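You operate a simulated robot arm through the tools that you are given. There is no shell and no other tool.

The job below is to be done with a simulated robot arm. You get a single attempt, and the scene is never put back.

TASK
Brush the rust off both hoops, then lay the small hoop inside the large one.
Fine: use the wire brush and put it back. Set down upright: wire brush. What is to be rubbed or washed off counts as gone when no trace of it is left.

It is judged by the outcome, as a careful person would: the job done as asked, and still so three seconds after it is handed in. It fails if anything else is knocked over, pushed out of place, dropped, spilled or broken.

THE ROBOT
A 6-joint arm with a two-finger gripper, fixed in place. Base frame: the origin is on the floor under the middle of its stand, x ahead of it, y to its left, z up; the work surface is at about z = 900. Readings come in mm, rad, newtons and seconds.
With the tool pointing down near the work surface it reaches from about 140 to 680 mm from the base axis. Its first joint turns from -1.152 to 1.152 rad. Payload 2.45 kg.
Tool frame: the origin (TCP) lies between the finger pads and is the grasp point; the fingertips stand 30 mm ahead of it; z points along the fingers, y is the line along which they close. The gripper opens to 106 mm; its body begins 79 mm behind the TCP.
Orientation is that of the tool frame in the base frame, as a unit quaternion [w, x, y, z]. With the fingers straight down and closing along the base's y, the tool's x points along the base's -x, its y along +y and its z along -z.

THE INTERFACE
- The arm moves only by the tool send_rows. Its argument "increments" is a list of rows, each a list of 3 entries, a list of its own where there are three numbers: the shift along the tool's x, y, z in units of 200 mm (1.0 is 200 mm), then the turn, a rotation vector about the tool's x, y, z in units of 120 degrees (1.0 is 120 degrees), then the gripper command, from -1 (shut) to 1 (fully open), values between in proportion. In form: [[[x, y, z], [wx, wy, wz], gripper], ...]. A call has 1 to 20 rows; each row is the pose to reach, as a shift and turn from the pose commanded when the call began, along the tool's axes at that moment. A call with a number of a shift or a turn outside -1 to 1 is refused whole. A row lasts 0.2 s, in which the tool goes at most 50 mm and 0.15 rad; a call with a longer step from one row to the next is refused whole, and so is a gripper value outside its range. A pose out of reach is approached as far as the arm can. The call stops where the force on the tool passes 40 N (or 10 N more than at its start, if that is more) or the arm is blocked; 0.2 s more then pass. The fingers move at their own pace (about 153 mm/s each) and stop on an object; they squeeze with about 37 N. The grip force told is the motor's: it shows also when the fingers shut on nothing. Time passes only in rows, and 0.2 s behind the last, so rows that repeat a pose let the fingers close. It gives the time, the measured TCP pose, the force on the tool (base axes), the opening and the grip force at its end, in the units of the frame above (readings bear some noise), with the torque about the TCP (base axes, N m) and any sound that the robot's microphone picked up, and new pictures: "show" is both (left out), scene, wrist or none.
- Cameras (640 x 400 px; columns grow to the right, rows downward): "scene" is fixed at [69.3, 438.8, 1406.9]; the picture's right is [-0.53, -0.85, 0.00], its down [-0.49, 0.30, -0.82] and it looks along [0.70, -0.43, -0.57] (base axes); focal length 279 px, centre (320, 200). "wrist" rides on the gripper at [76, -2, -106] in the tool frame; the picture's right is [0.02, 1.00, 0.00], its down [-0.78, 0.02, -0.62] and it looks along [-0.62, 0.01, 0.78] (tool axes); focal length 247 px, centre (320, 200). There is no depth. A picture from a camera that has moved, and an enlarged one, comes with that camera's place and axes in the base frame and with its lens. The place of the scene camera against the robot may be out by one fixed shift of up to 12 mm in any direction.
- zoom(camera, box): a new picture of the part [left, top, right, bottom] of that camera's present view, enlarged. No time passes.
- hand_in(): hands the job in; it is judged then, once.

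Places have to be worked out from the pictures, the camera data and where the tool is seen. Open the gripper and draw the arm clear of the work before you hand the job in, unless the task says otherwise.

The tools are called after "Request:" as a command line: name --argument value ..., lists and objects as JSON in quotes. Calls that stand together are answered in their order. send_rows: Moves the arm, as the interface text tells. Its arguments: {"type":"object","properties":{"increments":{"type":"array","items":{"type":"array"}},"show":{"type":"string","enum":["both","scene","wrist","none"]}},"required":["increments"]} The other tools are called the same way: zoom (camera, box) takes an enlarged picture of a part of a camera's view; hand_in () hands the job in.

At the start:

```text
time: 0.0
tool_pos: [383.2, 93.2, 1202.6]
ee_rot: [0.0, 0.0, 1.0, 0.0]
ft_force: [0.6, 0.3, -0.2]
ft_torque: [0.01, 0.03, 0.01]
grip_width: 106.0
grasp_force: 0.0
```

scene: 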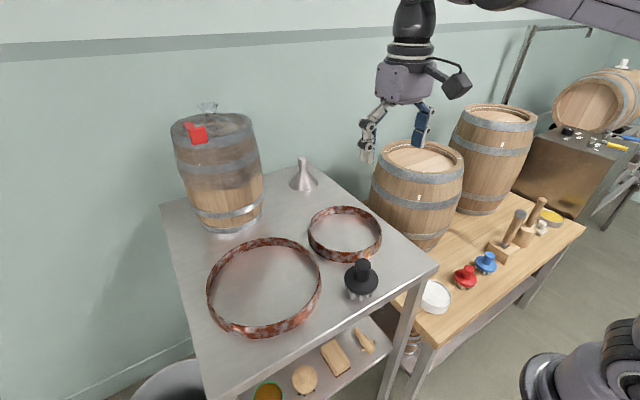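
wrist: 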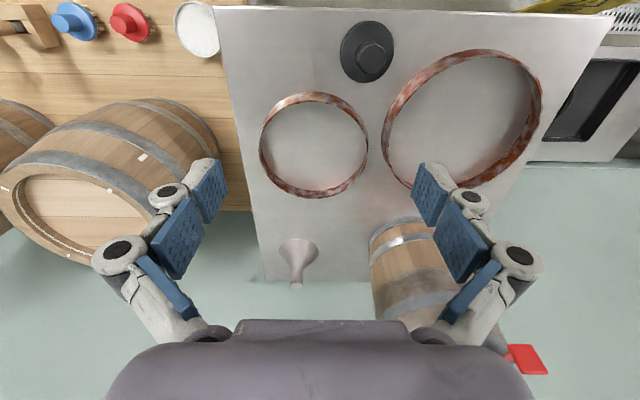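

The pictures show two rusty hoops, a black knobbed brush, a funnel and a barrel on a steel table. I'll zoom in to identify details first.

Request:
zoom --camera "scene" --box '[180, 180, 440, 350]'

Request:
zoom --camera "wrist" --box '[220, 0, 620, 250]'

Request:
zoom --camera "scene" --box '[400, 180, 640, 340]'

```text
2.35 times, centred on (310, 265) of scene
camera zoom: at [69.3, 438.8, 1406.9], right [-0.53, -0.85, 0.0], down [-0.49, 0.3, -0.82], along [0.7, -0.43, -0.57], focal length 657 px, centre (344, 47)
```

zoom: 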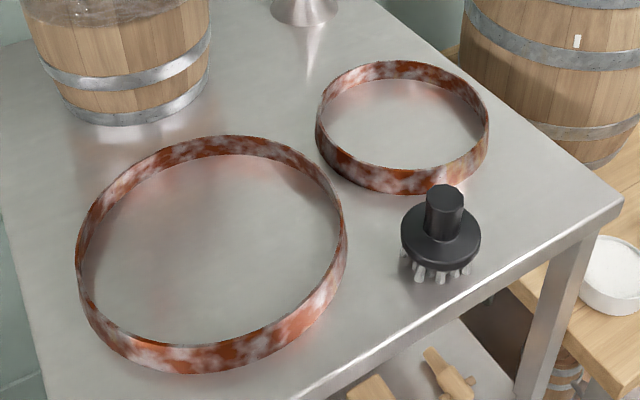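

```text
1.60 times, centred on (420, 125) of wrist
camera zoom: at [307.6, 93.8, 1310.8], right [-0.02, 1.0, 0.0], down [0.78, 0.02, 0.62], along [0.62, 0.01, -0.78], focal length 395 px, centre (160, 320)
```

zoom: 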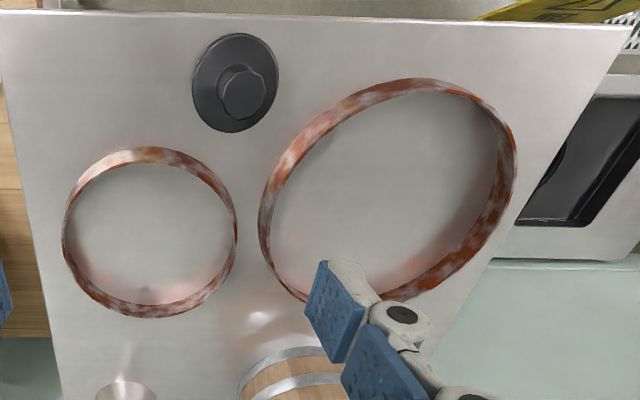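

```text
2.50 times, centred on (520, 260) of scene
camera zoom: at [69.3, 438.8, 1406.9], right [-0.53, -0.85, 0.0], down [-0.49, 0.3, -0.82], along [0.7, -0.43, -0.57], focal length 698 px, centre (-180, 50)
```

zoom: 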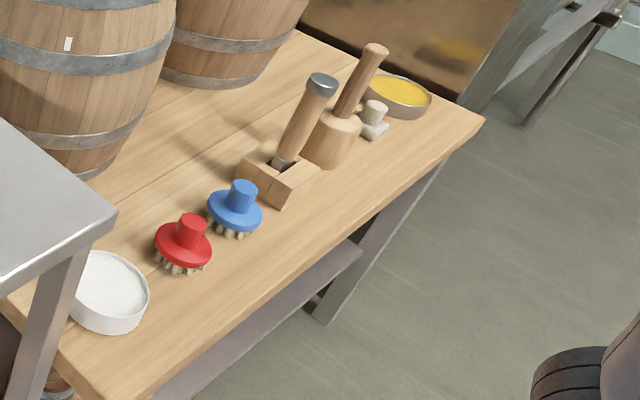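

The black brush stands bristles-down near (357, 157), with its knob about 36 mm wide. I'll move above it for a closer look before grasping.

Request:
send_rows --increments '[[[0.04, 0.08, 0.15], [0, 0, 0], 1], [[0.08, 0.16, 0.3], [0, 0, 0], 1], [[0.11, 0.24, 0.45], [0, 0, 0], 1], [[0.13, 0.32, 0.6], [0, 0, 0], 1]]' --show "both"

```text
time: 1.0
tool_pos: [355.8, 157.7, 1082.1]
ee_rot: [0.001, 0.0, 1.0, -0.001]
ft_force: [-0.1, 0.8, 0.2]
ft_torque: [-0.03, -0.01, 0.02]
grip_width: 106.0
grasp_force: 0.1
camera wrist: at [280.7, 158.3, 1189.7], right [-0.02, 1.0, 0.0], down [0.78, 0.02, 0.62], along [0.62, 0.01, -0.78], focal length 247 px, centre (320, 200)
```

scene: 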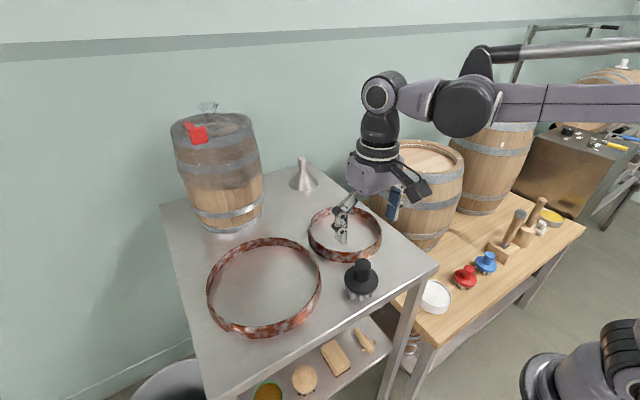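
wrist: 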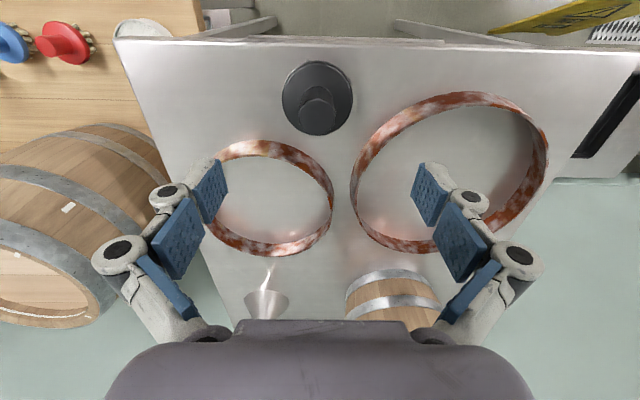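

Request:
zoom --camera "wrist" --box '[240, 40, 400, 140]'

Request:
zoom --camera "scene" --box '[320, 240, 400, 310]'

Request:
zoom --camera "wrist" --box '[180, 70, 580, 270]'

```text
4.00 times, centred on (320, 90) of wrist
camera zoom: at [280.7, 158.3, 1189.7], right [-0.02, 1.0, 0.0], down [0.78, 0.02, 0.62], along [0.62, 0.01, -0.78], focal length 988 px, centre (320, 640)
```

zoom: 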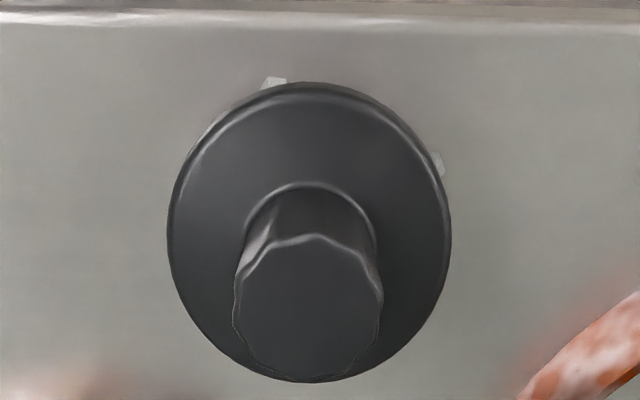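

```text
5.71 times, centred on (360, 275) of scene
camera zoom: at [69.3, 438.8, 1406.9], right [-0.53, -0.85, 0.0], down [-0.49, 0.3, -0.82], along [0.7, -0.43, -0.57], focal length 1595 px, centre (91, -229)
```

zoom: 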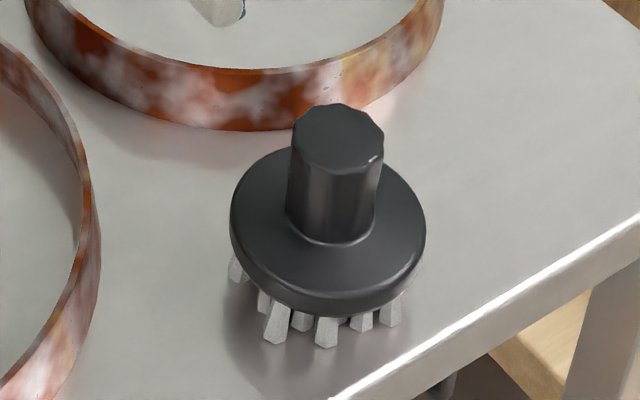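

```text
1.60 times, centred on (380, 170) of wrist
camera zoom: at [280.7, 158.3, 1189.7], right [-0.02, 1.0, 0.0], down [0.78, 0.02, 0.62], along [0.62, 0.01, -0.78], focal length 395 px, centre (224, 248)
```

zoom: 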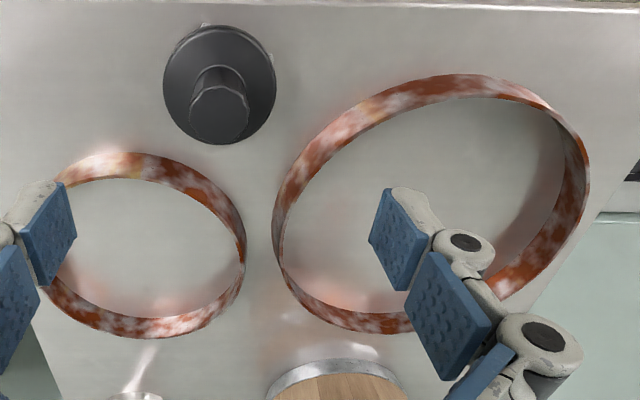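

The knob top works out at about (358, 156, 975), with the disc top near z = 937 and the bristle tips at 900. I'll descend so the fingertips stop just above the disc, then close on the knob.

Request:
send_rows --increments '[[[-0.007, -0.005, 0.15], [0, 0, 0], 1], [[-0.007, -0.005, 0.3], [0, 0, 0], 1], [[-0.007, -0.005, 0.42], [0, 0, 0], 1], [[-0.007, -0.005, 0.5], [0, 0, 0], 1], [[-0.007, -0.005, 0.54], [0, 0, 0], 1], [[-0.007, -0.005, 0.54], [0, 0, 0], 1]]' --show "both"

```text
time: 2.4
tool_pos: [357.4, 156.2, 972.9]
ee_rot: [0.001, 0.0, 1.0, 0.0]
ft_force: [1.0, 0.0, 1.1]
ft_torque: [0.02, -0.03, -0.02]
grip_width: 106.1
grasp_force: 0.1
camera wrist: at [281.7, 156.7, 1081.7], right [-0.02, 1.0, 0.0], down [0.78, 0.02, 0.62], along [0.62, 0.01, -0.78], focal length 247 px, centre (320, 200)
```

scene: 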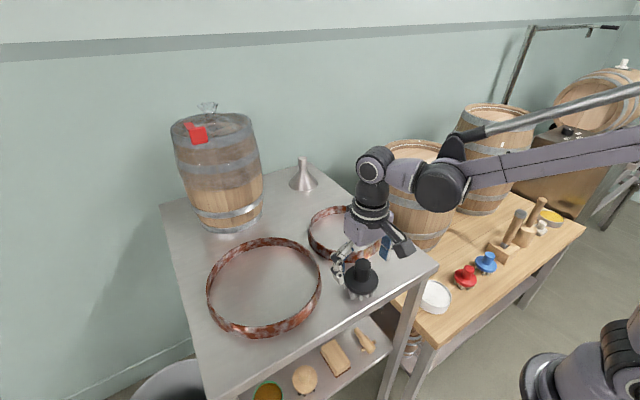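
wrist: 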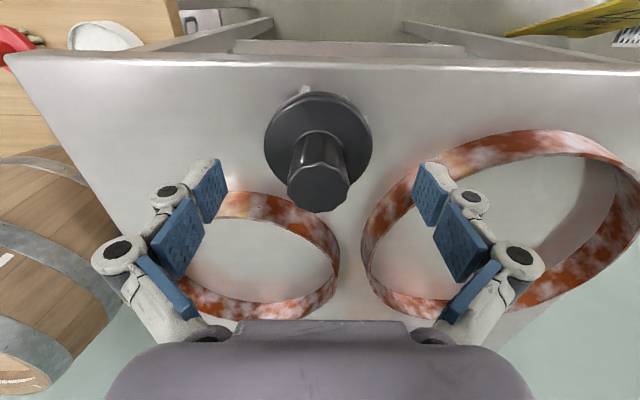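

The knob top lies on the TCP in the wrist view (319, 187), with the fingers either side. Closing now.

Request:
send_rows --increments '[[[0, 0, 0], [0, 0, 0], 0], [[0, 0, 0], [0, 0, 0], -0.5], [[0, 0, 0], [0, 0, 0], -1], [[0, 0, 0], [0, 0, 0], -1], [[0, 0, 0], [0, 0, 0], -1]]' --show "wrist"

```text
time: 3.6
tool_pos: [357.0, 155.9, 973.4]
ee_rot: [0.0, 0.0, 1.0, 0.0]
ft_force: [0.5, -1.1, 6.2]
ft_torque: [-0.03, -0.02, 0.06]
grip_width: 30.8
grasp_force: 37.3
camera wrist: at [281.7, 156.7, 1082.0], right [-0.02, 1.0, 0.0], down [0.78, 0.02, 0.62], along [0.62, 0.01, -0.78], focal length 247 px, centre (320, 200)
```

wrist: 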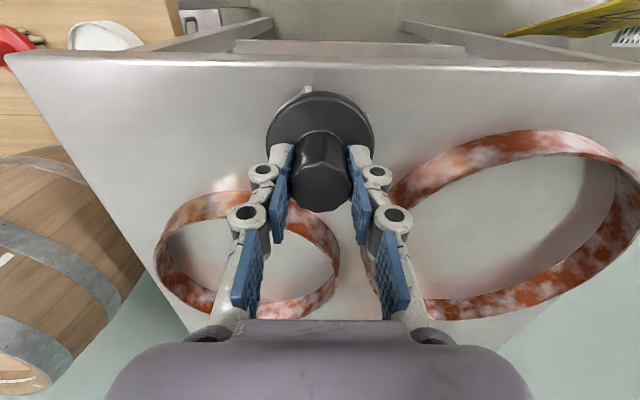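

The knob is gripped at 30.8 mm. I'll lift straight up to check the grip and view the brush.

Request:
send_rows --increments '[[[0, 0, -0.1], [0, 0, 0], -1], [[0, 0, -0.25], [0, 0, 0], -1], [[0, 0, -0.45], [0, 0, 0], -1], [[0, 0, -0.45], [0, 0, 0], -1]]' --show "both"

```text
time: 4.6
tool_pos: [357.7, 157.3, 1065.7]
ee_rot: [0.0, 0.0, 1.0, 0.0]
ft_force: [0.2, 0.4, -1.6]
ft_torque: [-0.03, 0.0, 0.01]
grip_width: 30.9
grasp_force: 37.3
camera wrist: at [281.8, 157.2, 1172.9], right [-0.02, 1.0, 0.0], down [0.78, 0.02, 0.62], along [0.62, 0.01, -0.78], focal length 247 px, centre (320, 200)
```

scene: 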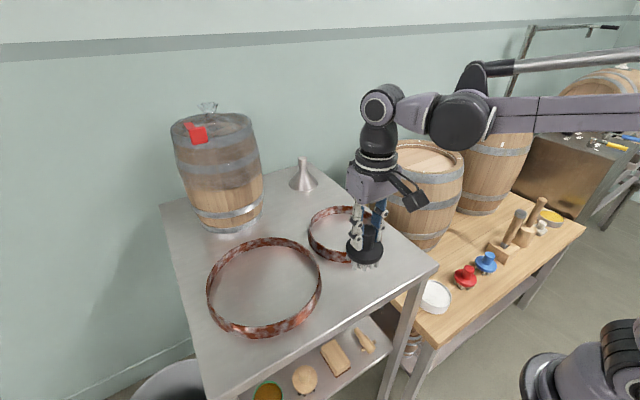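
wrist: 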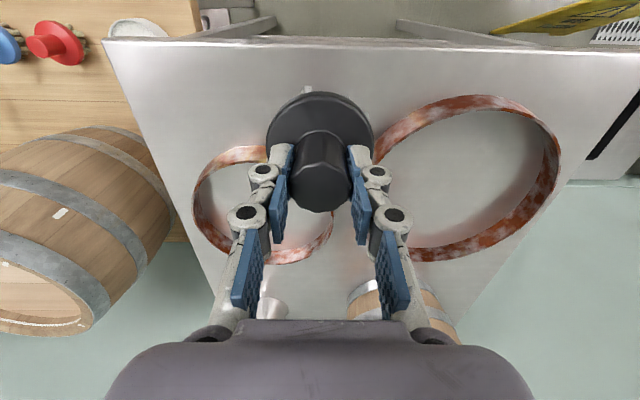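

The brush is held firmly. I'll raise the arm for a clear view of both hoops to measure their centres and sizes accurately.

Request:
send_rows --increments '[[[0.03, 0.04, -0.2], [0, 0, 0], -1], [[0.06, 0.08, -0.4], [0, 0, 0], -1], [[0.09, 0.13, -0.6], [0, 0, 0], -1], [[0.12, 0.17, -0.8], [0, 0, 0], -1], [[0.14, 0.215, -0.92], [0, 0, 0], -1], [[0.14, 0.215, -0.92], [0, 0, 0], -1]]' --show "both"

```text
time: 6.0
tool_pos: [329.2, 201.8, 1250.9]
ee_rot: [0.001, 0.0, 1.0, -0.001]
ft_force: [-1.0, -0.9, -1.5]
ft_torque: [0.02, 0.01, 0.03]
grip_width: 31.2
grasp_force: 36.9
camera wrist: at [253.7, 201.7, 1357.6], right [-0.02, 1.0, 0.0], down [0.78, 0.02, 0.62], along [0.62, 0.01, -0.78], focal length 247 px, centre (320, 200)
```

scene: 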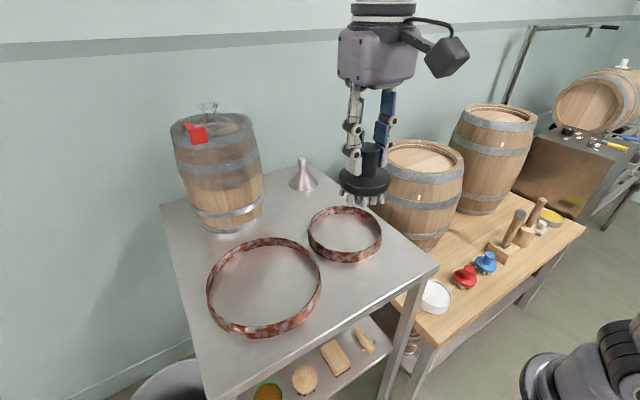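
wrist: 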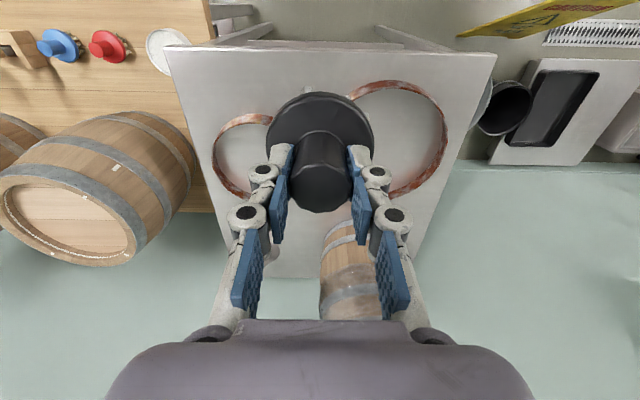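

Request:
zoom --camera "scene" --box '[300, 195, 396, 270]'

Request:
zoom --camera "scene" --box '[195, 225, 339, 345]'

```text
5.33 times, centred on (348, 232) of scene
camera zoom: at [69.3, 438.8, 1406.9], right [-0.53, -0.85, 0.0], down [-0.49, 0.3, -0.82], along [0.7, -0.43, -0.57], focal length 1488 px, centre (171, 27)
```

zoom: 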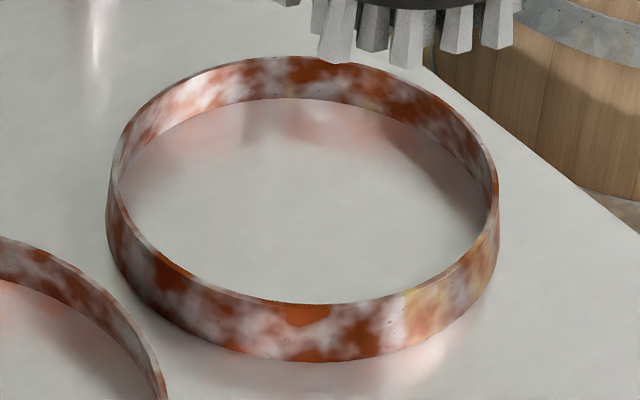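

```text
3.33 times, centred on (267, 285) of scene
camera zoom: at [69.3, 438.8, 1406.9], right [-0.53, -0.85, 0.0], down [-0.49, 0.3, -0.82], along [0.7, -0.43, -0.57], focal length 930 px, centre (497, -83)
```

zoom: 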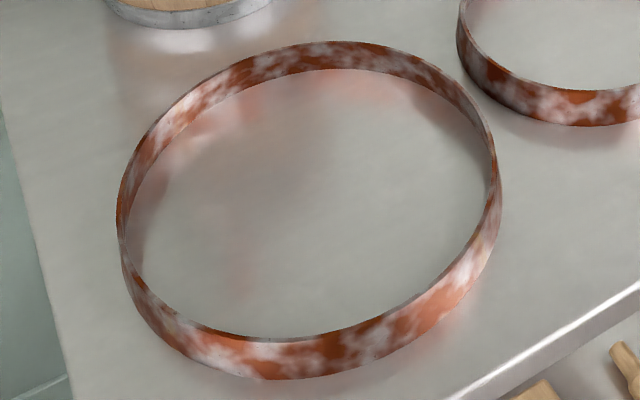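

Estimates: the small hoop is centred near (513, 86) with outer radius about 95. The large one is near (472, 326) with radius about 120, and both rims are at z ≈ 926. I'll bring the brush above the small hoop's near rim for a test.

Request:
send_rows --increments '[[[-0.07, -0.1, 0.16], [0, 0, 0], -1], [[-0.15, -0.2, 0.32], [0, 0, 0], -1], [[-0.22, -0.29, 0.48], [0, 0, 0], -1], [[-0.3, -0.39, 0.64], [0, 0, 0], -1], [[-0.38, -0.49, 0.8], [0, 0, 0], -1], [[-0.445, -0.58, 0.95], [0, 0, 0], -1], [[-0.445, -0.58, 0.95], [0, 0, 0], -1]]' --show "both"

```text
time: 7.6
tool_pos: [417.7, 87.8, 1059.1]
ee_rot: [0.0, 0.0, 1.0, 0.0]
ft_force: [-0.7, -0.6, -1.3]
ft_torque: [0.0, 0.02, -0.02]
grip_width: 30.8
grasp_force: 36.3
camera wrist: at [342.5, 87.3, 1166.6], right [-0.02, 1.0, 0.0], down [0.78, 0.02, 0.62], along [0.62, 0.01, -0.78], focal length 247 px, centre (320, 200)
```

scene: 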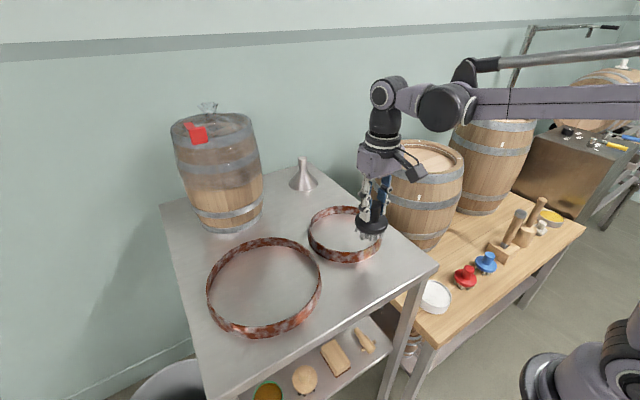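
wrist: 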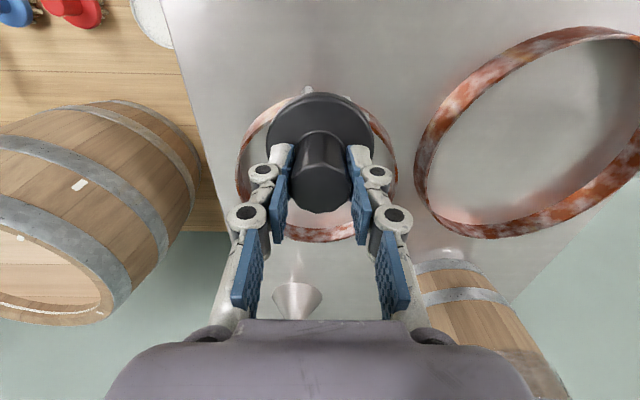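

The brush sits over the near rim (the hoop appears centred at y ≈ 86). I'll lower until contact, in small steps, to learn whether the bristles ride on or straddle the rim.

Request:
send_rows --increments '[[[0, 0, 0.12], [0, 0, 0], -1], [[0, 0, 0.22], [0, 0, 0], -1], [[0, 0, 0.26], [0, 0, 0], -1], [[0, 0, 0.275], [0, 0, 0], -1], [[0, 0, 0.29], [0, 0, 0], -1], [[0, 0, 0.3], [0, 0, 0], -1]]' --show "scene"

```text
time: 9.0
tool_pos: [421.1, 85.7, 1002.4]
ee_rot: [0.0, -0.001, 1.0, 0.001]
ft_force: [-1.9, 0.6, 7.3]
ft_torque: [-0.06, 0.08, 0.04]
grip_width: 30.9
grasp_force: 37.1
stopped in row 6: the force on the tool passed its limit at 47 N (the readings are from after the stop); the commanded pose is now the measured one
```

scene: 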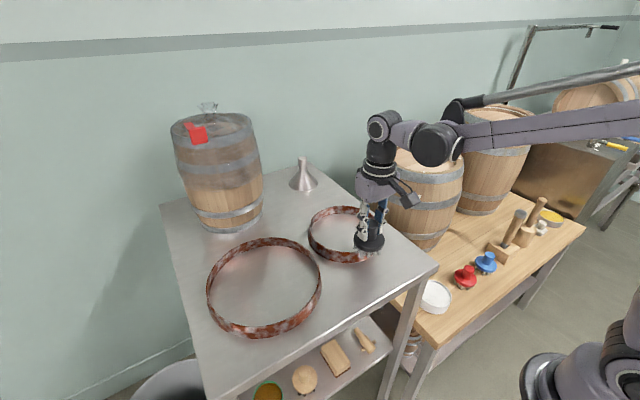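

Contact came at TCP z ≈ 1002, so the bristles rest on the rim at about z = 929. I'll inspect the contact area.

Request:
zoom --camera "scene" --box '[300, 195, 396, 270]'

Request:
zoom --camera "wrist" --box '[220, 60, 420, 185]'

```text
5.33 times, centred on (348, 232) of scene
camera zoom: at [69.1, 438.8, 1406.9], right [-0.53, -0.85, 0.0], down [-0.49, 0.3, -0.82], along [0.7, -0.43, -0.57], focal length 1488 px, centre (171, 27)
```

zoom: 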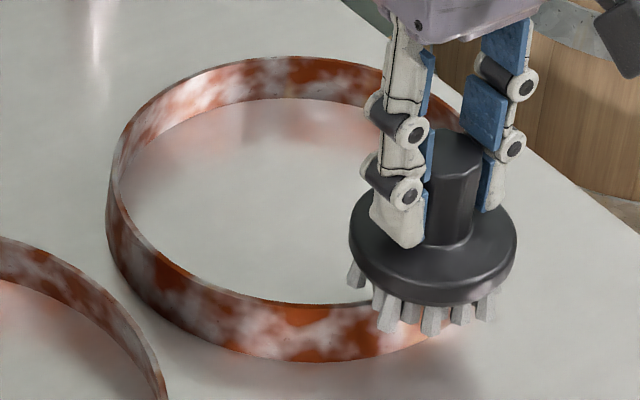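

```text
3.20 times, centred on (320, 122) of wrist
camera zoom: at [344.3, 85.0, 1109.8], right [-0.02, 1.0, 0.0], down [0.78, 0.02, 0.62], along [0.62, 0.01, -0.78], focal length 790 px, centre (320, 448)
```

zoom: 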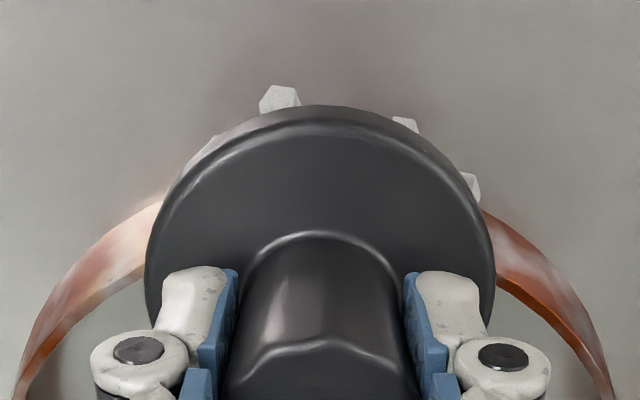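

The bristles rest on the rim with light pressure. I'll do a short trial stroke along the arc toward +y to see how the rust responds.

Request:
send_rows --increments '[[[-0.006, 0.08, 0], [0, 0, 0], -1], [[-0.02, 0.16, 0], [0, 0, 0], -1], [[-0.045, 0.24, 0], [0, 0, 0], -1], [[-0.085, 0.31, 0], [0, 0, 0], -1]]' --show "scene"

Request:
zoom --camera "scene" --box '[300, 195, 396, 270]'

```text
time: 10.0
tool_pos: [435.8, 145.5, 1001.4]
ee_rot: [0.0, 0.0, 1.0, 0.0]
ft_force: [-5.4, -9.6, 26.8]
ft_torque: [-0.2, 0.23, 0.07]
grip_width: 31.1
grasp_force: 37.4
```

scene: 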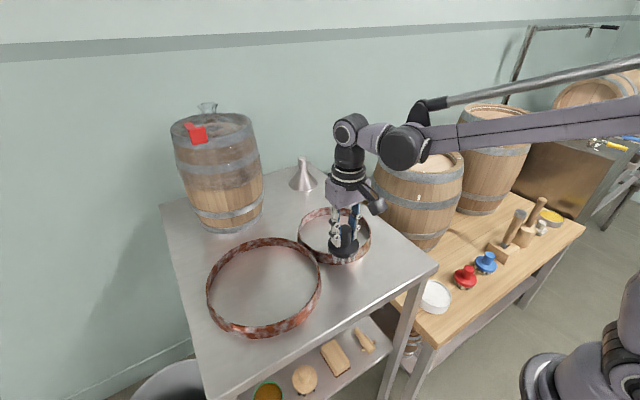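

```text
5.33 times, centred on (348, 232) of scene
camera zoom: at [68.7, 438.4, 1407.1], right [-0.53, -0.85, 0.0], down [-0.49, 0.3, -0.82], along [0.7, -0.43, -0.57], focal length 1488 px, centre (171, 27)
```

zoom: 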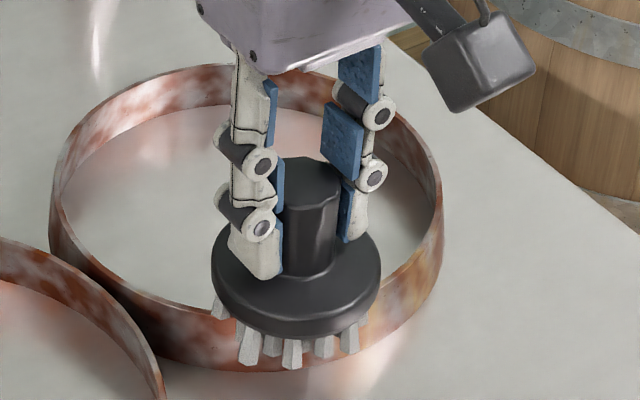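

The whole hoop's rust has visibly faded after one short rub, though it was dragged roughly 28 mm toward +y because I pressed at 27 N. I'll stroke back toward -y with slightly less pressure.

Request:
send_rows --increments '[[[0.03, -0.07, -0.004], [0, 0, 0], -1], [[0.05, -0.14, -0.004], [0, 0, 0], -1], [[0.065, -0.21, -0.004], [0, 0, 0], -1], [[0.075, -0.29, -0.004], [0, 0, 0], -1]]' --show "scene"

Request:
zoom --camera "scene" --box '[290, 195, 386, 270]'

```text
time: 11.0
tool_pos: [422.7, 89.4, 1001.6]
ee_rot: [-0.001, -0.001, 1.0, 0.001]
ft_force: [0.5, 5.5, 13.9]
ft_torque: [0.31, 0.0, -0.11]
grip_width: 30.6
grasp_force: 37.3
```

scene: 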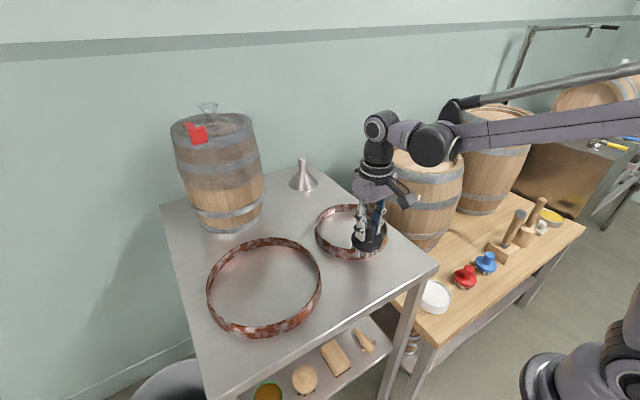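

```text
5.33 times, centred on (338, 232) of scene
camera zoom: at [69.1, 438.9, 1406.9], right [-0.53, -0.85, 0.0], down [-0.49, 0.3, -0.82], along [0.7, -0.43, -0.57], focal length 1488 px, centre (224, 27)
```

zoom: 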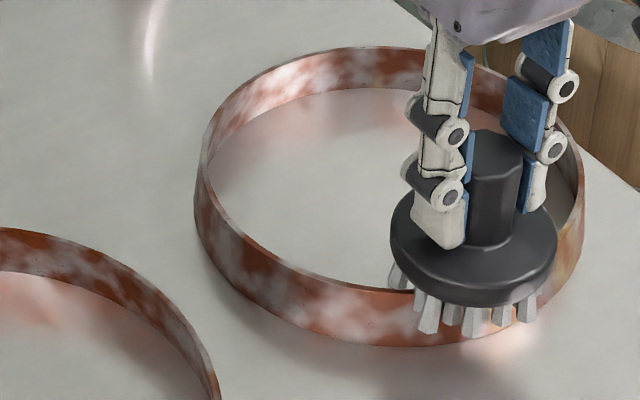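

The hoop follows the brush somewhat, and the rust is fading on all of it. I'll ease the pressure by about 1 mm and rub in short back-and-forth strokes so the hoop mostly stays put.

Request:
send_rows --increments '[[[0, 0.06, -0.005], [0, 0, 0], -1], [[0, 0.13, -0.005], [0, 0, 0], -1], [[0, 0.06, -0.005], [0, 0, 0], -1], [[0, 0, -0.005], [0, 0, 0], -1], [[0, 0.06, -0.005], [0, 0, 0], -1], [[0, 0.13, -0.005], [0, 0, 0], -1], [[0, 0.06, -0.005], [0, 0, 0], -1], [[0, 0, -0.005], [0, 0, 0], -1], [[0, 0.06, -0.005], [0, 0, 0], -1], [[0, 0.13, -0.005], [0, 0, 0], -1]]' --show "scene"

Request:
zoom --camera "scene" --box '[290, 195, 386, 270]'

```text
time: 13.2
tool_pos: [420.4, 115.5, 1004.0]
ee_rot: [0.0, -0.001, 1.0, 0.002]
ft_force: [0.1, 0.4, -1.5]
ft_torque: [-0.02, 0.01, -0.03]
grip_width: 30.8
grasp_force: 36.9
```

scene: 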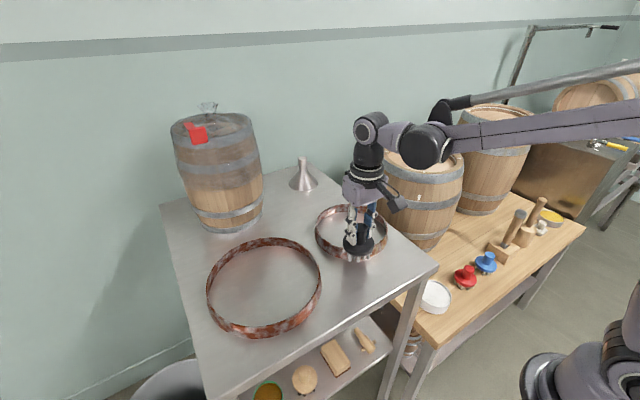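

```text
5.33 times, centred on (338, 232) of scene
camera zoom: at [69.3, 438.8, 1406.9], right [-0.53, -0.85, 0.0], down [-0.49, 0.3, -0.82], along [0.7, -0.43, -0.57], focal length 1488 px, centre (224, 27)
```

zoom: 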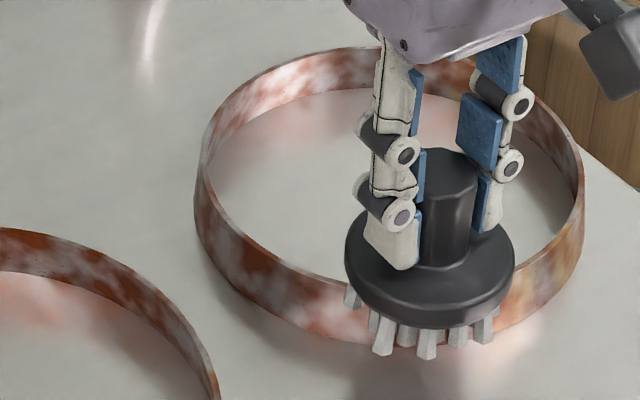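

There was no contact at z = 1004, so no change. I'll lower about 1.4 mm for light contact and repeat the strokes.

Request:
send_rows --increments '[[[0, 0, 0.007], [0, 0, 0], -1], [[0, -0.06, 0.007], [0, 0, 0], -1], [[0, -0.13, 0.007], [0, 0, 0], -1], [[0, -0.06, 0.007], [0, 0, 0], -1], [[0, 0, 0.007], [0, 0, 0], -1], [[0, -0.06, 0.007], [0, 0, 0], -1], [[0, -0.13, 0.007], [0, 0, 0], -1]]' --show "scene"

Request:
zoom --camera "scene" --box '[290, 195, 386, 270]'

```text
time: 14.8
tool_pos: [421.0, 88.5, 1001.5]
ee_rot: [0.0, -0.001, 1.0, 0.001]
ft_force: [0.1, -0.4, -1.5]
ft_torque: [0.02, 0.01, 0.01]
grip_width: 30.7
grasp_force: 36.6
```

scene: 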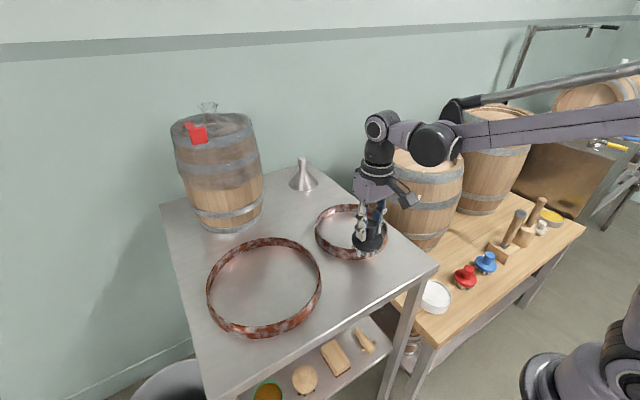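

```text
5.33 times, centred on (338, 232) of scene
camera zoom: at [69.3, 438.8, 1406.9], right [-0.53, -0.85, 0.0], down [-0.49, 0.3, -0.82], along [0.7, -0.43, -0.57], focal length 1488 px, centre (224, 27)
```

zoom: 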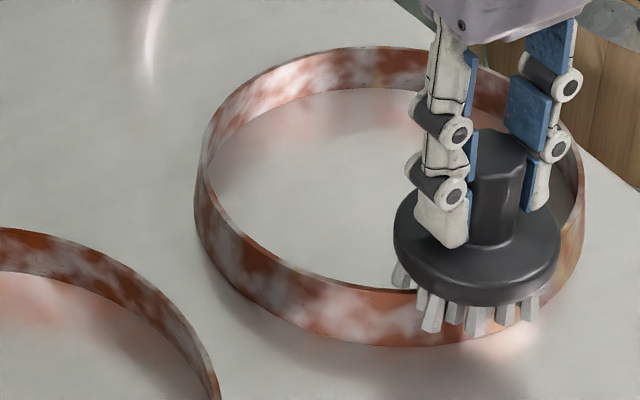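

Still no contact force. I'll step down 1 mm to find light contact.

Request:
send_rows --increments '[[[0, 0, 0.005], [0, 0, 0], -1], [[0, 0, 0.005], [0, 0, 0], -1]]' --show "none"

```text
time: 15.4
tool_pos: [420.5, 89.4, 1002.3]
ee_rot: [0.0, -0.001, 1.0, 0.001]
ft_force: [-0.2, 0.4, 23.5]
ft_torque: [-0.13, 0.1, 0.06]
grip_width: 30.5
grasp_force: 36.9
```

That gives 23.5 N, so contact is stiff. I'll back off about 0.5 mm for roughly 10 N and rub back and forth.

Request:
send_rows --increments '[[[0, 0, -0.0025], [0, 0, 0], -1], [[0, 0.06, -0.0025], [0, 0, 0], -1], [[0, 0.12, -0.0025], [0, 0, 0], -1], [[0, 0.06, -0.0025], [0, 0, 0], -1], [[0, 0, -0.0025], [0, 0, 0], -1], [[0, 0.06, -0.0025], [0, 0, 0], -1], [[0, 0.12, -0.0025], [0, 0, 0], -1], [[0, 0.06, -0.0025], [0, 0, 0], -1], [[0, 0, -0.0025], [0, 0, 0], -1]]' --show "scene"

Request:
zoom --camera "scene" --box '[290, 195, 386, 270]'

```text
time: 17.4
tool_pos: [422.0, 90.3, 1000.7]
ee_rot: [0.0, -0.001, 1.0, 0.002]
ft_force: [1.0, 14.0, 37.3]
ft_torque: [0.36, 0.2, -0.06]
grip_width: 30.7
grasp_force: 37.0
```

scene: 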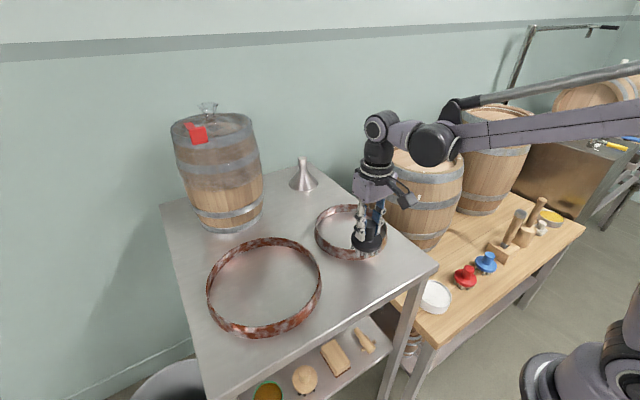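

```text
5.33 times, centred on (338, 232) of scene
camera zoom: at [68.8, 439.1, 1406.8], right [-0.53, -0.85, 0.0], down [-0.49, 0.3, -0.82], along [0.7, -0.43, -0.57], focal length 1488 px, centre (224, 27)
```

zoom: 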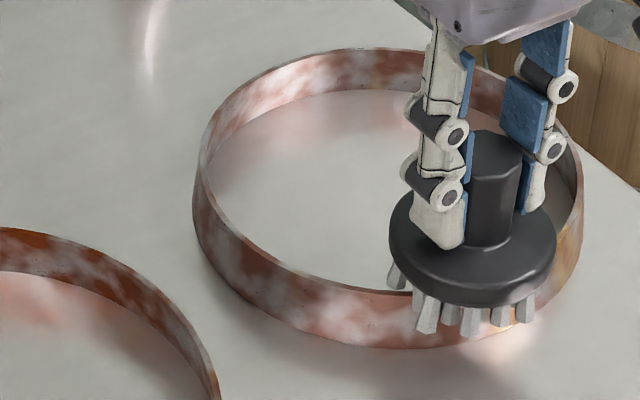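

The rust is lighter again and the hoop barely moved, but the force has crept up to 37 N. I'll ease up slightly and continue with a longer set of strokes.

Request:
send_rows --increments '[[[0, 0.03, -0.003], [0, 0, 0], -1], [[0, 0.09, -0.003], [0, 0, 0], -1], [[0, 0.15, -0.003], [0, 0, 0], -1], [[0, 0.09, -0.003], [0, 0, 0], -1], [[0, 0.03, -0.003], [0, 0, 0], -1], [[0, -0.03, -0.003], [0, 0, 0], -1], [[0, 0.03, -0.003], [0, 0, 0], -1], [[0, 0.09, -0.003], [0, 0, 0], -1], [[0, 0.15, -0.003], [0, 0, 0], -1], [[0, 0.09, -0.003], [0, 0, 0], -1], [[0, 0.03, -0.003], [0, 0, 0], -1], [[0, -0.03, -0.003], [0, 0, 0], -1], [[0, 0.03, -0.003], [0, 0, 0], -1], [[0, 0.09, -0.003], [0, 0, 0], -1], [[0, 0.15, -0.003], [0, 0, 0], -1], [[0, 0.09, -0.003], [0, 0, 0], -1], [[0, 0.03, -0.003], [0, 0, 0], -1]]' --show "scene"

Request:
zoom --camera "scene" --box '[290, 195, 386, 270]'

```text
time: 21.0
tool_pos: [421.8, 94.8, 1001.3]
ee_rot: [0.0, 0.0, 1.0, 0.001]
ft_force: [-0.4, -0.1, -1.3]
ft_torque: [-0.02, -0.01, -0.01]
grip_width: 30.9
grasp_force: 37.3
```

scene: 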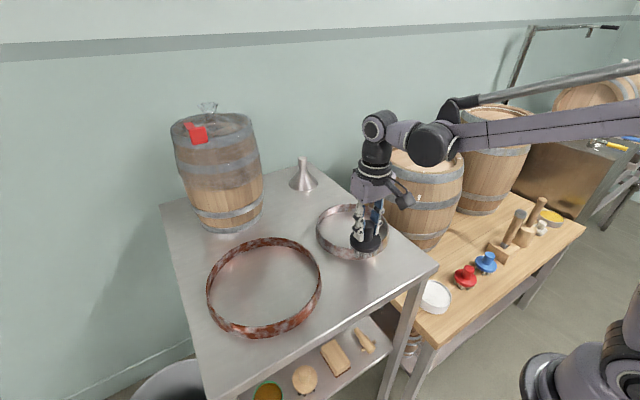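

```text
5.33 times, centred on (338, 232) of scene
camera zoom: at [69.3, 438.8, 1406.9], right [-0.53, -0.85, 0.0], down [-0.49, 0.3, -0.82], along [0.7, -0.43, -0.57], focal length 1488 px, centre (224, 27)
```

zoom: 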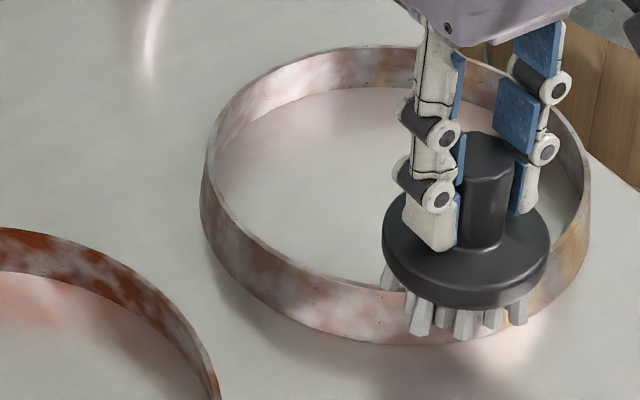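

The rust is now much fainter, but contact was lost at the end. I'll lower about 1 mm and continue rubbing.

Request:
send_rows --increments '[[[0, 0.0, 0.004], [0, 0, 0], -1], [[0, 0.06, 0.004], [0, 0, 0], -1], [[0, 0.12, 0.004], [0, 0, 0], -1], [[0, 0.06, 0.004], [0, 0, 0], -1], [[0, 0, 0.004], [0, 0, 0], -1], [[0, -0.06, 0.004], [0, 0, 0], -1], [[0, 0, 0.004], [0, 0, 0], -1], [[0, 0.06, 0.004], [0, 0, 0], -1], [[0, 0.12, 0.004], [0, 0, 0], -1], [[0, 0.06, 0.004], [0, 0, 0], -1], [[0, 0, 0.004], [0, 0, 0], -1], [[0, -0.06, 0.004], [0, 0, 0], -1], [[0, 0, 0.004], [0, 0, 0], -1], [[0, 0.06, 0.004], [0, 0, 0], -1], [[0, 0.12, 0.004], [0, 0, 0], -1], [[0, 0.06, 0.004], [0, 0, 0], -1], [[0, 0, 0.004], [0, 0, 0], -1]]' --show "scene"

Request:
zoom --camera "scene" --box '[290, 195, 386, 270]'

```text
time: 24.6
tool_pos: [421.5, 96.6, 1001.4]
ee_rot: [0.0, 0.0, 1.0, 0.002]
ft_force: [0.7, 10.6, 24.7]
ft_torque: [0.27, 0.18, -0.08]
grip_width: 30.4
grasp_force: 37.0
```

scene: 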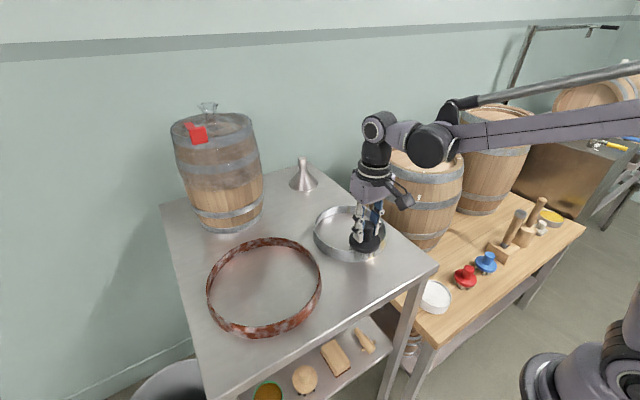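

```text
5.33 times, centred on (338, 232) of scene
camera zoom: at [68.9, 439.0, 1406.9], right [-0.53, -0.85, 0.0], down [-0.49, 0.3, -0.82], along [0.7, -0.43, -0.57], focal length 1488 px, centre (224, 27)
```

zoom: 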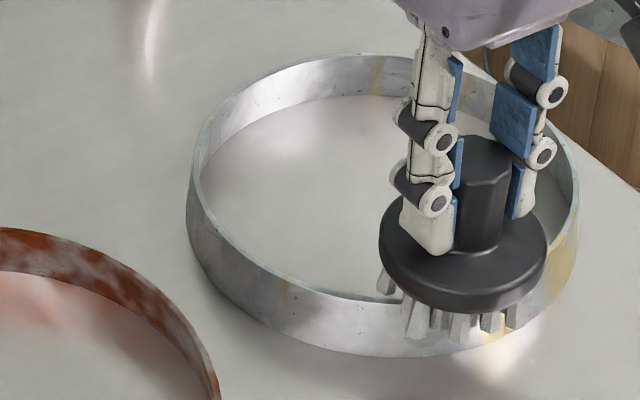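

The small hoop now shows bare grey metal with a few faint yellowish marks. I'll rub a bit more to be sure nothing remains and see whether those marks change.

Request:
send_rows --increments '[[[0, 0.06, -0.002], [0, 0, 0], -1], [[0, 0.12, -0.002], [0, 0, 0], -1], [[0, 0.06, -0.002], [0, 0, 0], -1], [[0, 0, -0.002], [0, 0, 0], -1], [[0, -0.06, -0.002], [0, 0, 0], -1], [[0, 0, -0.002], [0, 0, 0], -1], [[0, 0.06, -0.002], [0, 0, 0], -1], [[0, 0.12, -0.002], [0, 0, 0], -1], [[0, 0.06, -0.002], [0, 0, 0], -1], [[0, 0, -0.002], [0, 0, 0], -1], [[0, 0, -0.1], [0, 0, 0], -1], [[0, 0, -0.3], [0, 0, 0], -1], [[0, 0, -0.5], [0, 0, 0], -1], [[0, 0, -0.5], [0, 0, 0], -1]]' --show "both"

Request:
zoom --camera "scene" --box '[290, 195, 400, 280]'

Request:
zoom --camera "wrist" --box '[200, 70, 440, 260]'

```text
time: 27.6
tool_pos: [422.8, 96.1, 1101.0]
ee_rot: [0.0, 0.001, 1.0, 0.002]
ft_force: [0.4, -0.1, -1.6]
ft_torque: [0.0, 0.01, -0.02]
grip_width: 30.4
grasp_force: 37.3
camera wrist: at [348.1, 95.4, 1208.5], right [-0.02, 1.0, 0.0], down [0.78, 0.02, 0.62], along [0.62, 0.01, -0.78], focal length 247 px, centre (320, 200)
```

scene: 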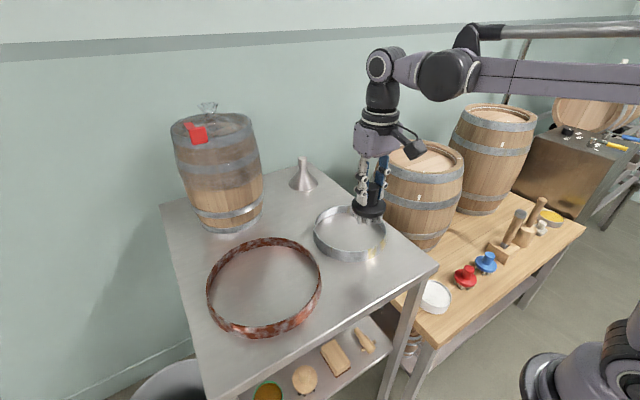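
wrist: 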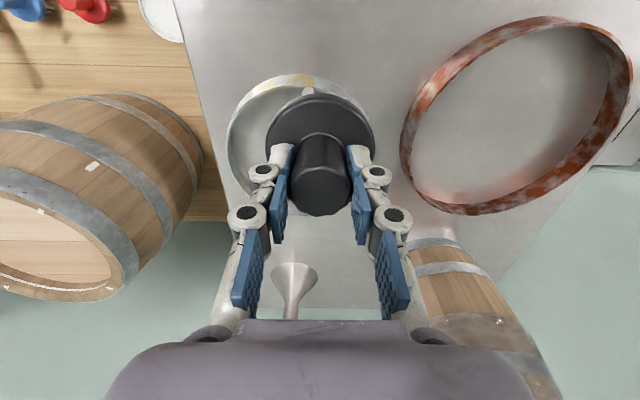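

```text
4.71 times, centred on (345, 238) of scene
camera zoom: at [69.3, 438.8, 1406.9], right [-0.53, -0.85, 0.0], down [-0.49, 0.3, -0.82], along [0.7, -0.43, -0.57], focal length 1313 px, centre (202, 24)
```

zoom: 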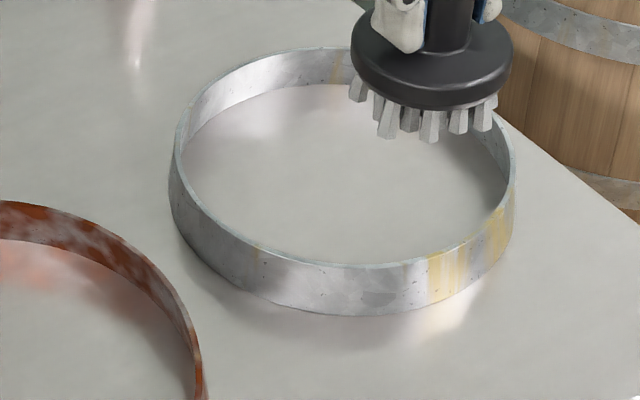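

```text
2.11 times, centred on (320, 165) of wrist
camera zoom: at [348.1, 95.4, 1208.5], right [-0.02, 1.0, 0.0], down [0.78, 0.02, 0.62], along [0.62, 0.01, -0.78], focal length 520 px, centre (320, 274)
```

zoom: 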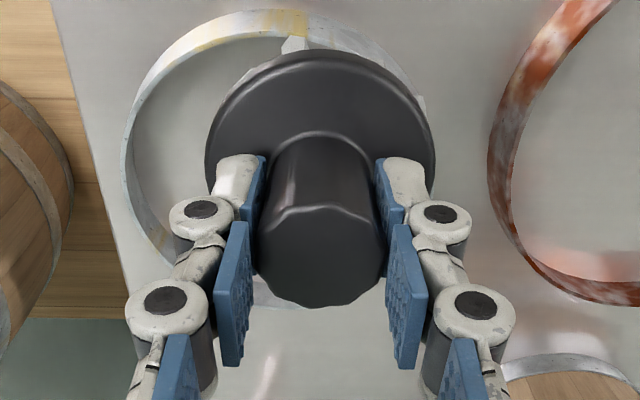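

The small hoop is clean; the yellow marks didn't change with rubbing and look like part of the galvanised finish. Next I'll carry the brush above the near rim of the large hoop, around (357, 325).

Request:
send_rows --increments '[[[0.05, 0.2, 0], [0, 0, 0], -1], [[0.11, 0.4, 0], [0, 0, 0], -1], [[0.17, 0.6, 0], [0, 0, 0], -1], [[0.22, 0.8, 0], [0, 0, 0], -1], [[0.28, 0.98, 0], [0, 0, 0], -1]]' --show "none"

Request:
send_rows --increments '[[[0.05, 0.165, 0.1], [0, 0, 0], -1], [[0.05, 0.165, 0.25], [0, 0, 0], -1], [[0.05, 0.165, 0.4], [0, 0, 0], -1], [[0.05, 0.165, 0.4], [0, 0, 0], -1]]' --show "both"

Request:
zoom --camera "scene" --box '[195, 225, 339, 345]'

```text
time: 28.8
tool_pos: [363.9, 291.2, 1102.5]
ee_rot: [0.001, 0.0, 1.0, 0.001]
ft_force: [0.3, 0.3, -1.2]
ft_torque: [0.0, 0.0, -0.03]
grip_width: 30.6
grasp_force: 37.3
```

```text
time: 29.8
tool_pos: [355.1, 323.4, 1020.5]
ee_rot: [0.0, 0.001, 1.0, 0.001]
ft_force: [-0.5, -0.3, -1.6]
ft_torque: [0.04, -0.01, 0.03]
grip_width: 30.5
grasp_force: 37.2
camera wrist: at [280.9, 322.7, 1129.8], right [-0.02, 1.0, 0.0], down [0.78, 0.02, 0.62], along [0.62, 0.01, -0.78], focal length 247 px, centre (320, 200)
```

scene: 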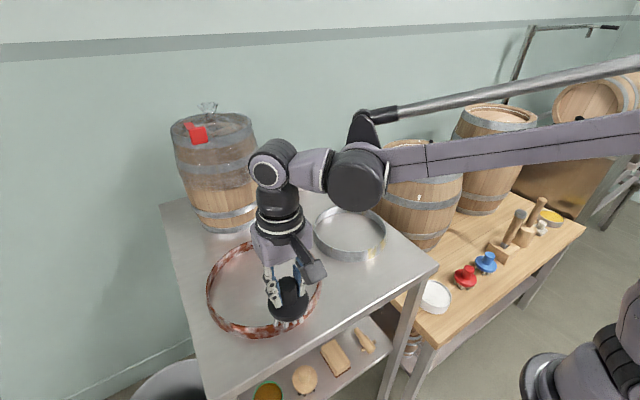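
wrist: 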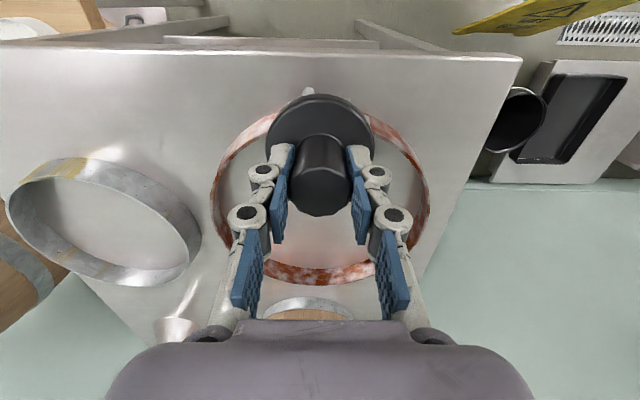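

```text
3.33 times, centred on (267, 285) of scene
camera zoom: at [69.3, 438.8, 1406.9], right [-0.53, -0.85, 0.0], down [-0.49, 0.3, -0.82], along [0.7, -0.43, -0.57], focal length 930 px, centre (497, -83)
```

zoom: 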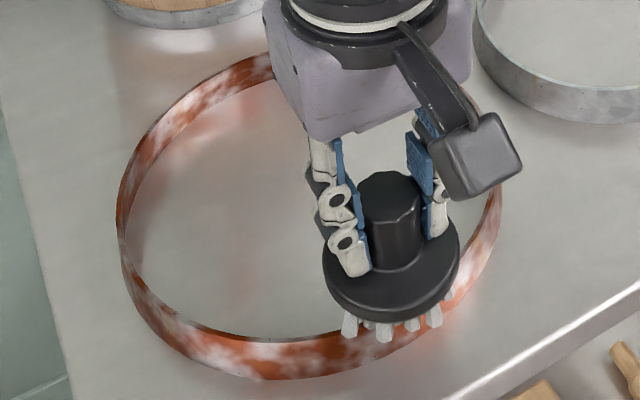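

The brush is centred on the large hoop's near rim (hoop centre y ≈ 323). I'll lower gently to contact.

Request:
send_rows --increments '[[[0, 0, 0.05], [0, 0, 0], -1], [[0, 0, 0.07], [0, 0, 0], -1], [[0, 0, 0.078], [0, 0, 0], -1], [[0, 0, 0.084], [0, 0, 0], -1], [[0, 0, 0.09], [0, 0, 0], -1], [[0, 0, 0.095], [0, 0, 0], -1], [[0, 0, 0.1], [0, 0, 0], -1], [[0, 0, 0.104], [0, 0, 0], -1]]' --show "none"

```text
time: 31.6
tool_pos: [355.3, 322.8, 1002.0]
ee_rot: [0.001, 0.0, 1.0, 0.0]
ft_force: [-2.3, -4.1, 35.5]
ft_torque: [-0.1, 0.01, 0.04]
grip_width: 30.7
grasp_force: 37.2
```

Contact at TCP z ≈ 1002 with 35 N. I'll ease up about 1.2 mm and rub back and forth along the rim.

Request:
send_rows --increments '[[[0, 0.0, -0.006], [0, 0, 0], -1], [[0, 0.06, -0.006], [0, 0, 0], -1], [[0, 0.12, -0.006], [0, 0, 0], -1], [[0, 0.06, -0.006], [0, 0, 0], -1], [[0, 0, -0.006], [0, 0, 0], -1], [[0, -0.06, -0.006], [0, 0, 0], -1], [[0, 0, -0.006], [0, 0, 0], -1], [[0, 0.06, -0.006], [0, 0, 0], -1], [[0, 0.12, -0.006], [0, 0, 0], -1], [[0, 0.06, -0.006], [0, 0, 0], -1], [[0, 0, -0.006], [0, 0, 0], -1], [[0, -0.06, -0.006], [0, 0, 0], -1], [[0, 0, -0.006], [0, 0, 0], -1]]' --show "scene"

Request:
zoom --camera "scene" --box '[195, 225, 339, 345]'

```text
time: 34.4
tool_pos: [354.8, 323.3, 1003.7]
ee_rot: [0.0, -0.002, 1.0, 0.001]
ft_force: [0.8, 0.0, -1.6]
ft_torque: [0.0, -0.02, -0.01]
grip_width: 30.6
grasp_force: 37.2
```

scene: 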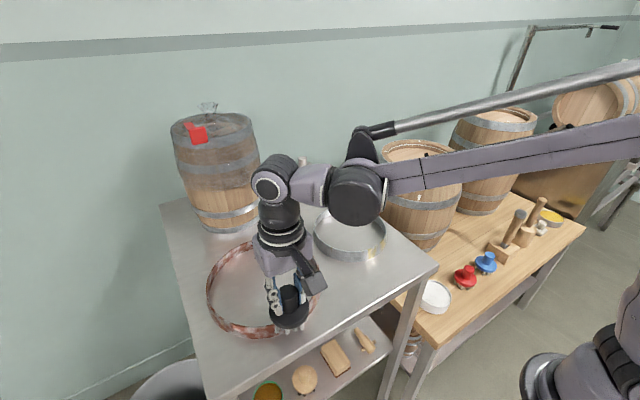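

```text
3.33 times, centred on (267, 285) of scene
camera zoom: at [69.3, 438.8, 1406.9], right [-0.53, -0.85, 0.0], down [-0.49, 0.3, -0.82], along [0.7, -0.43, -0.57], focal length 930 px, centre (497, -83)
```

zoom: 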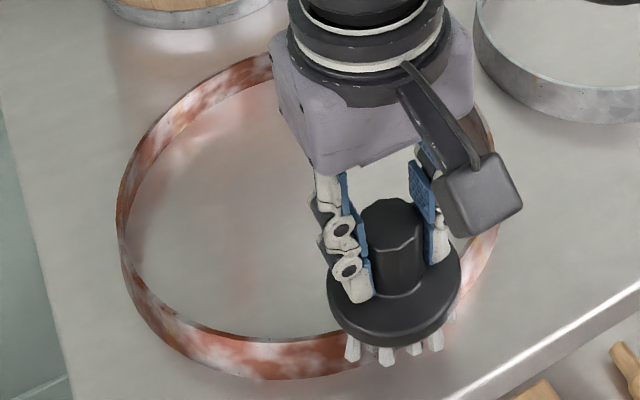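

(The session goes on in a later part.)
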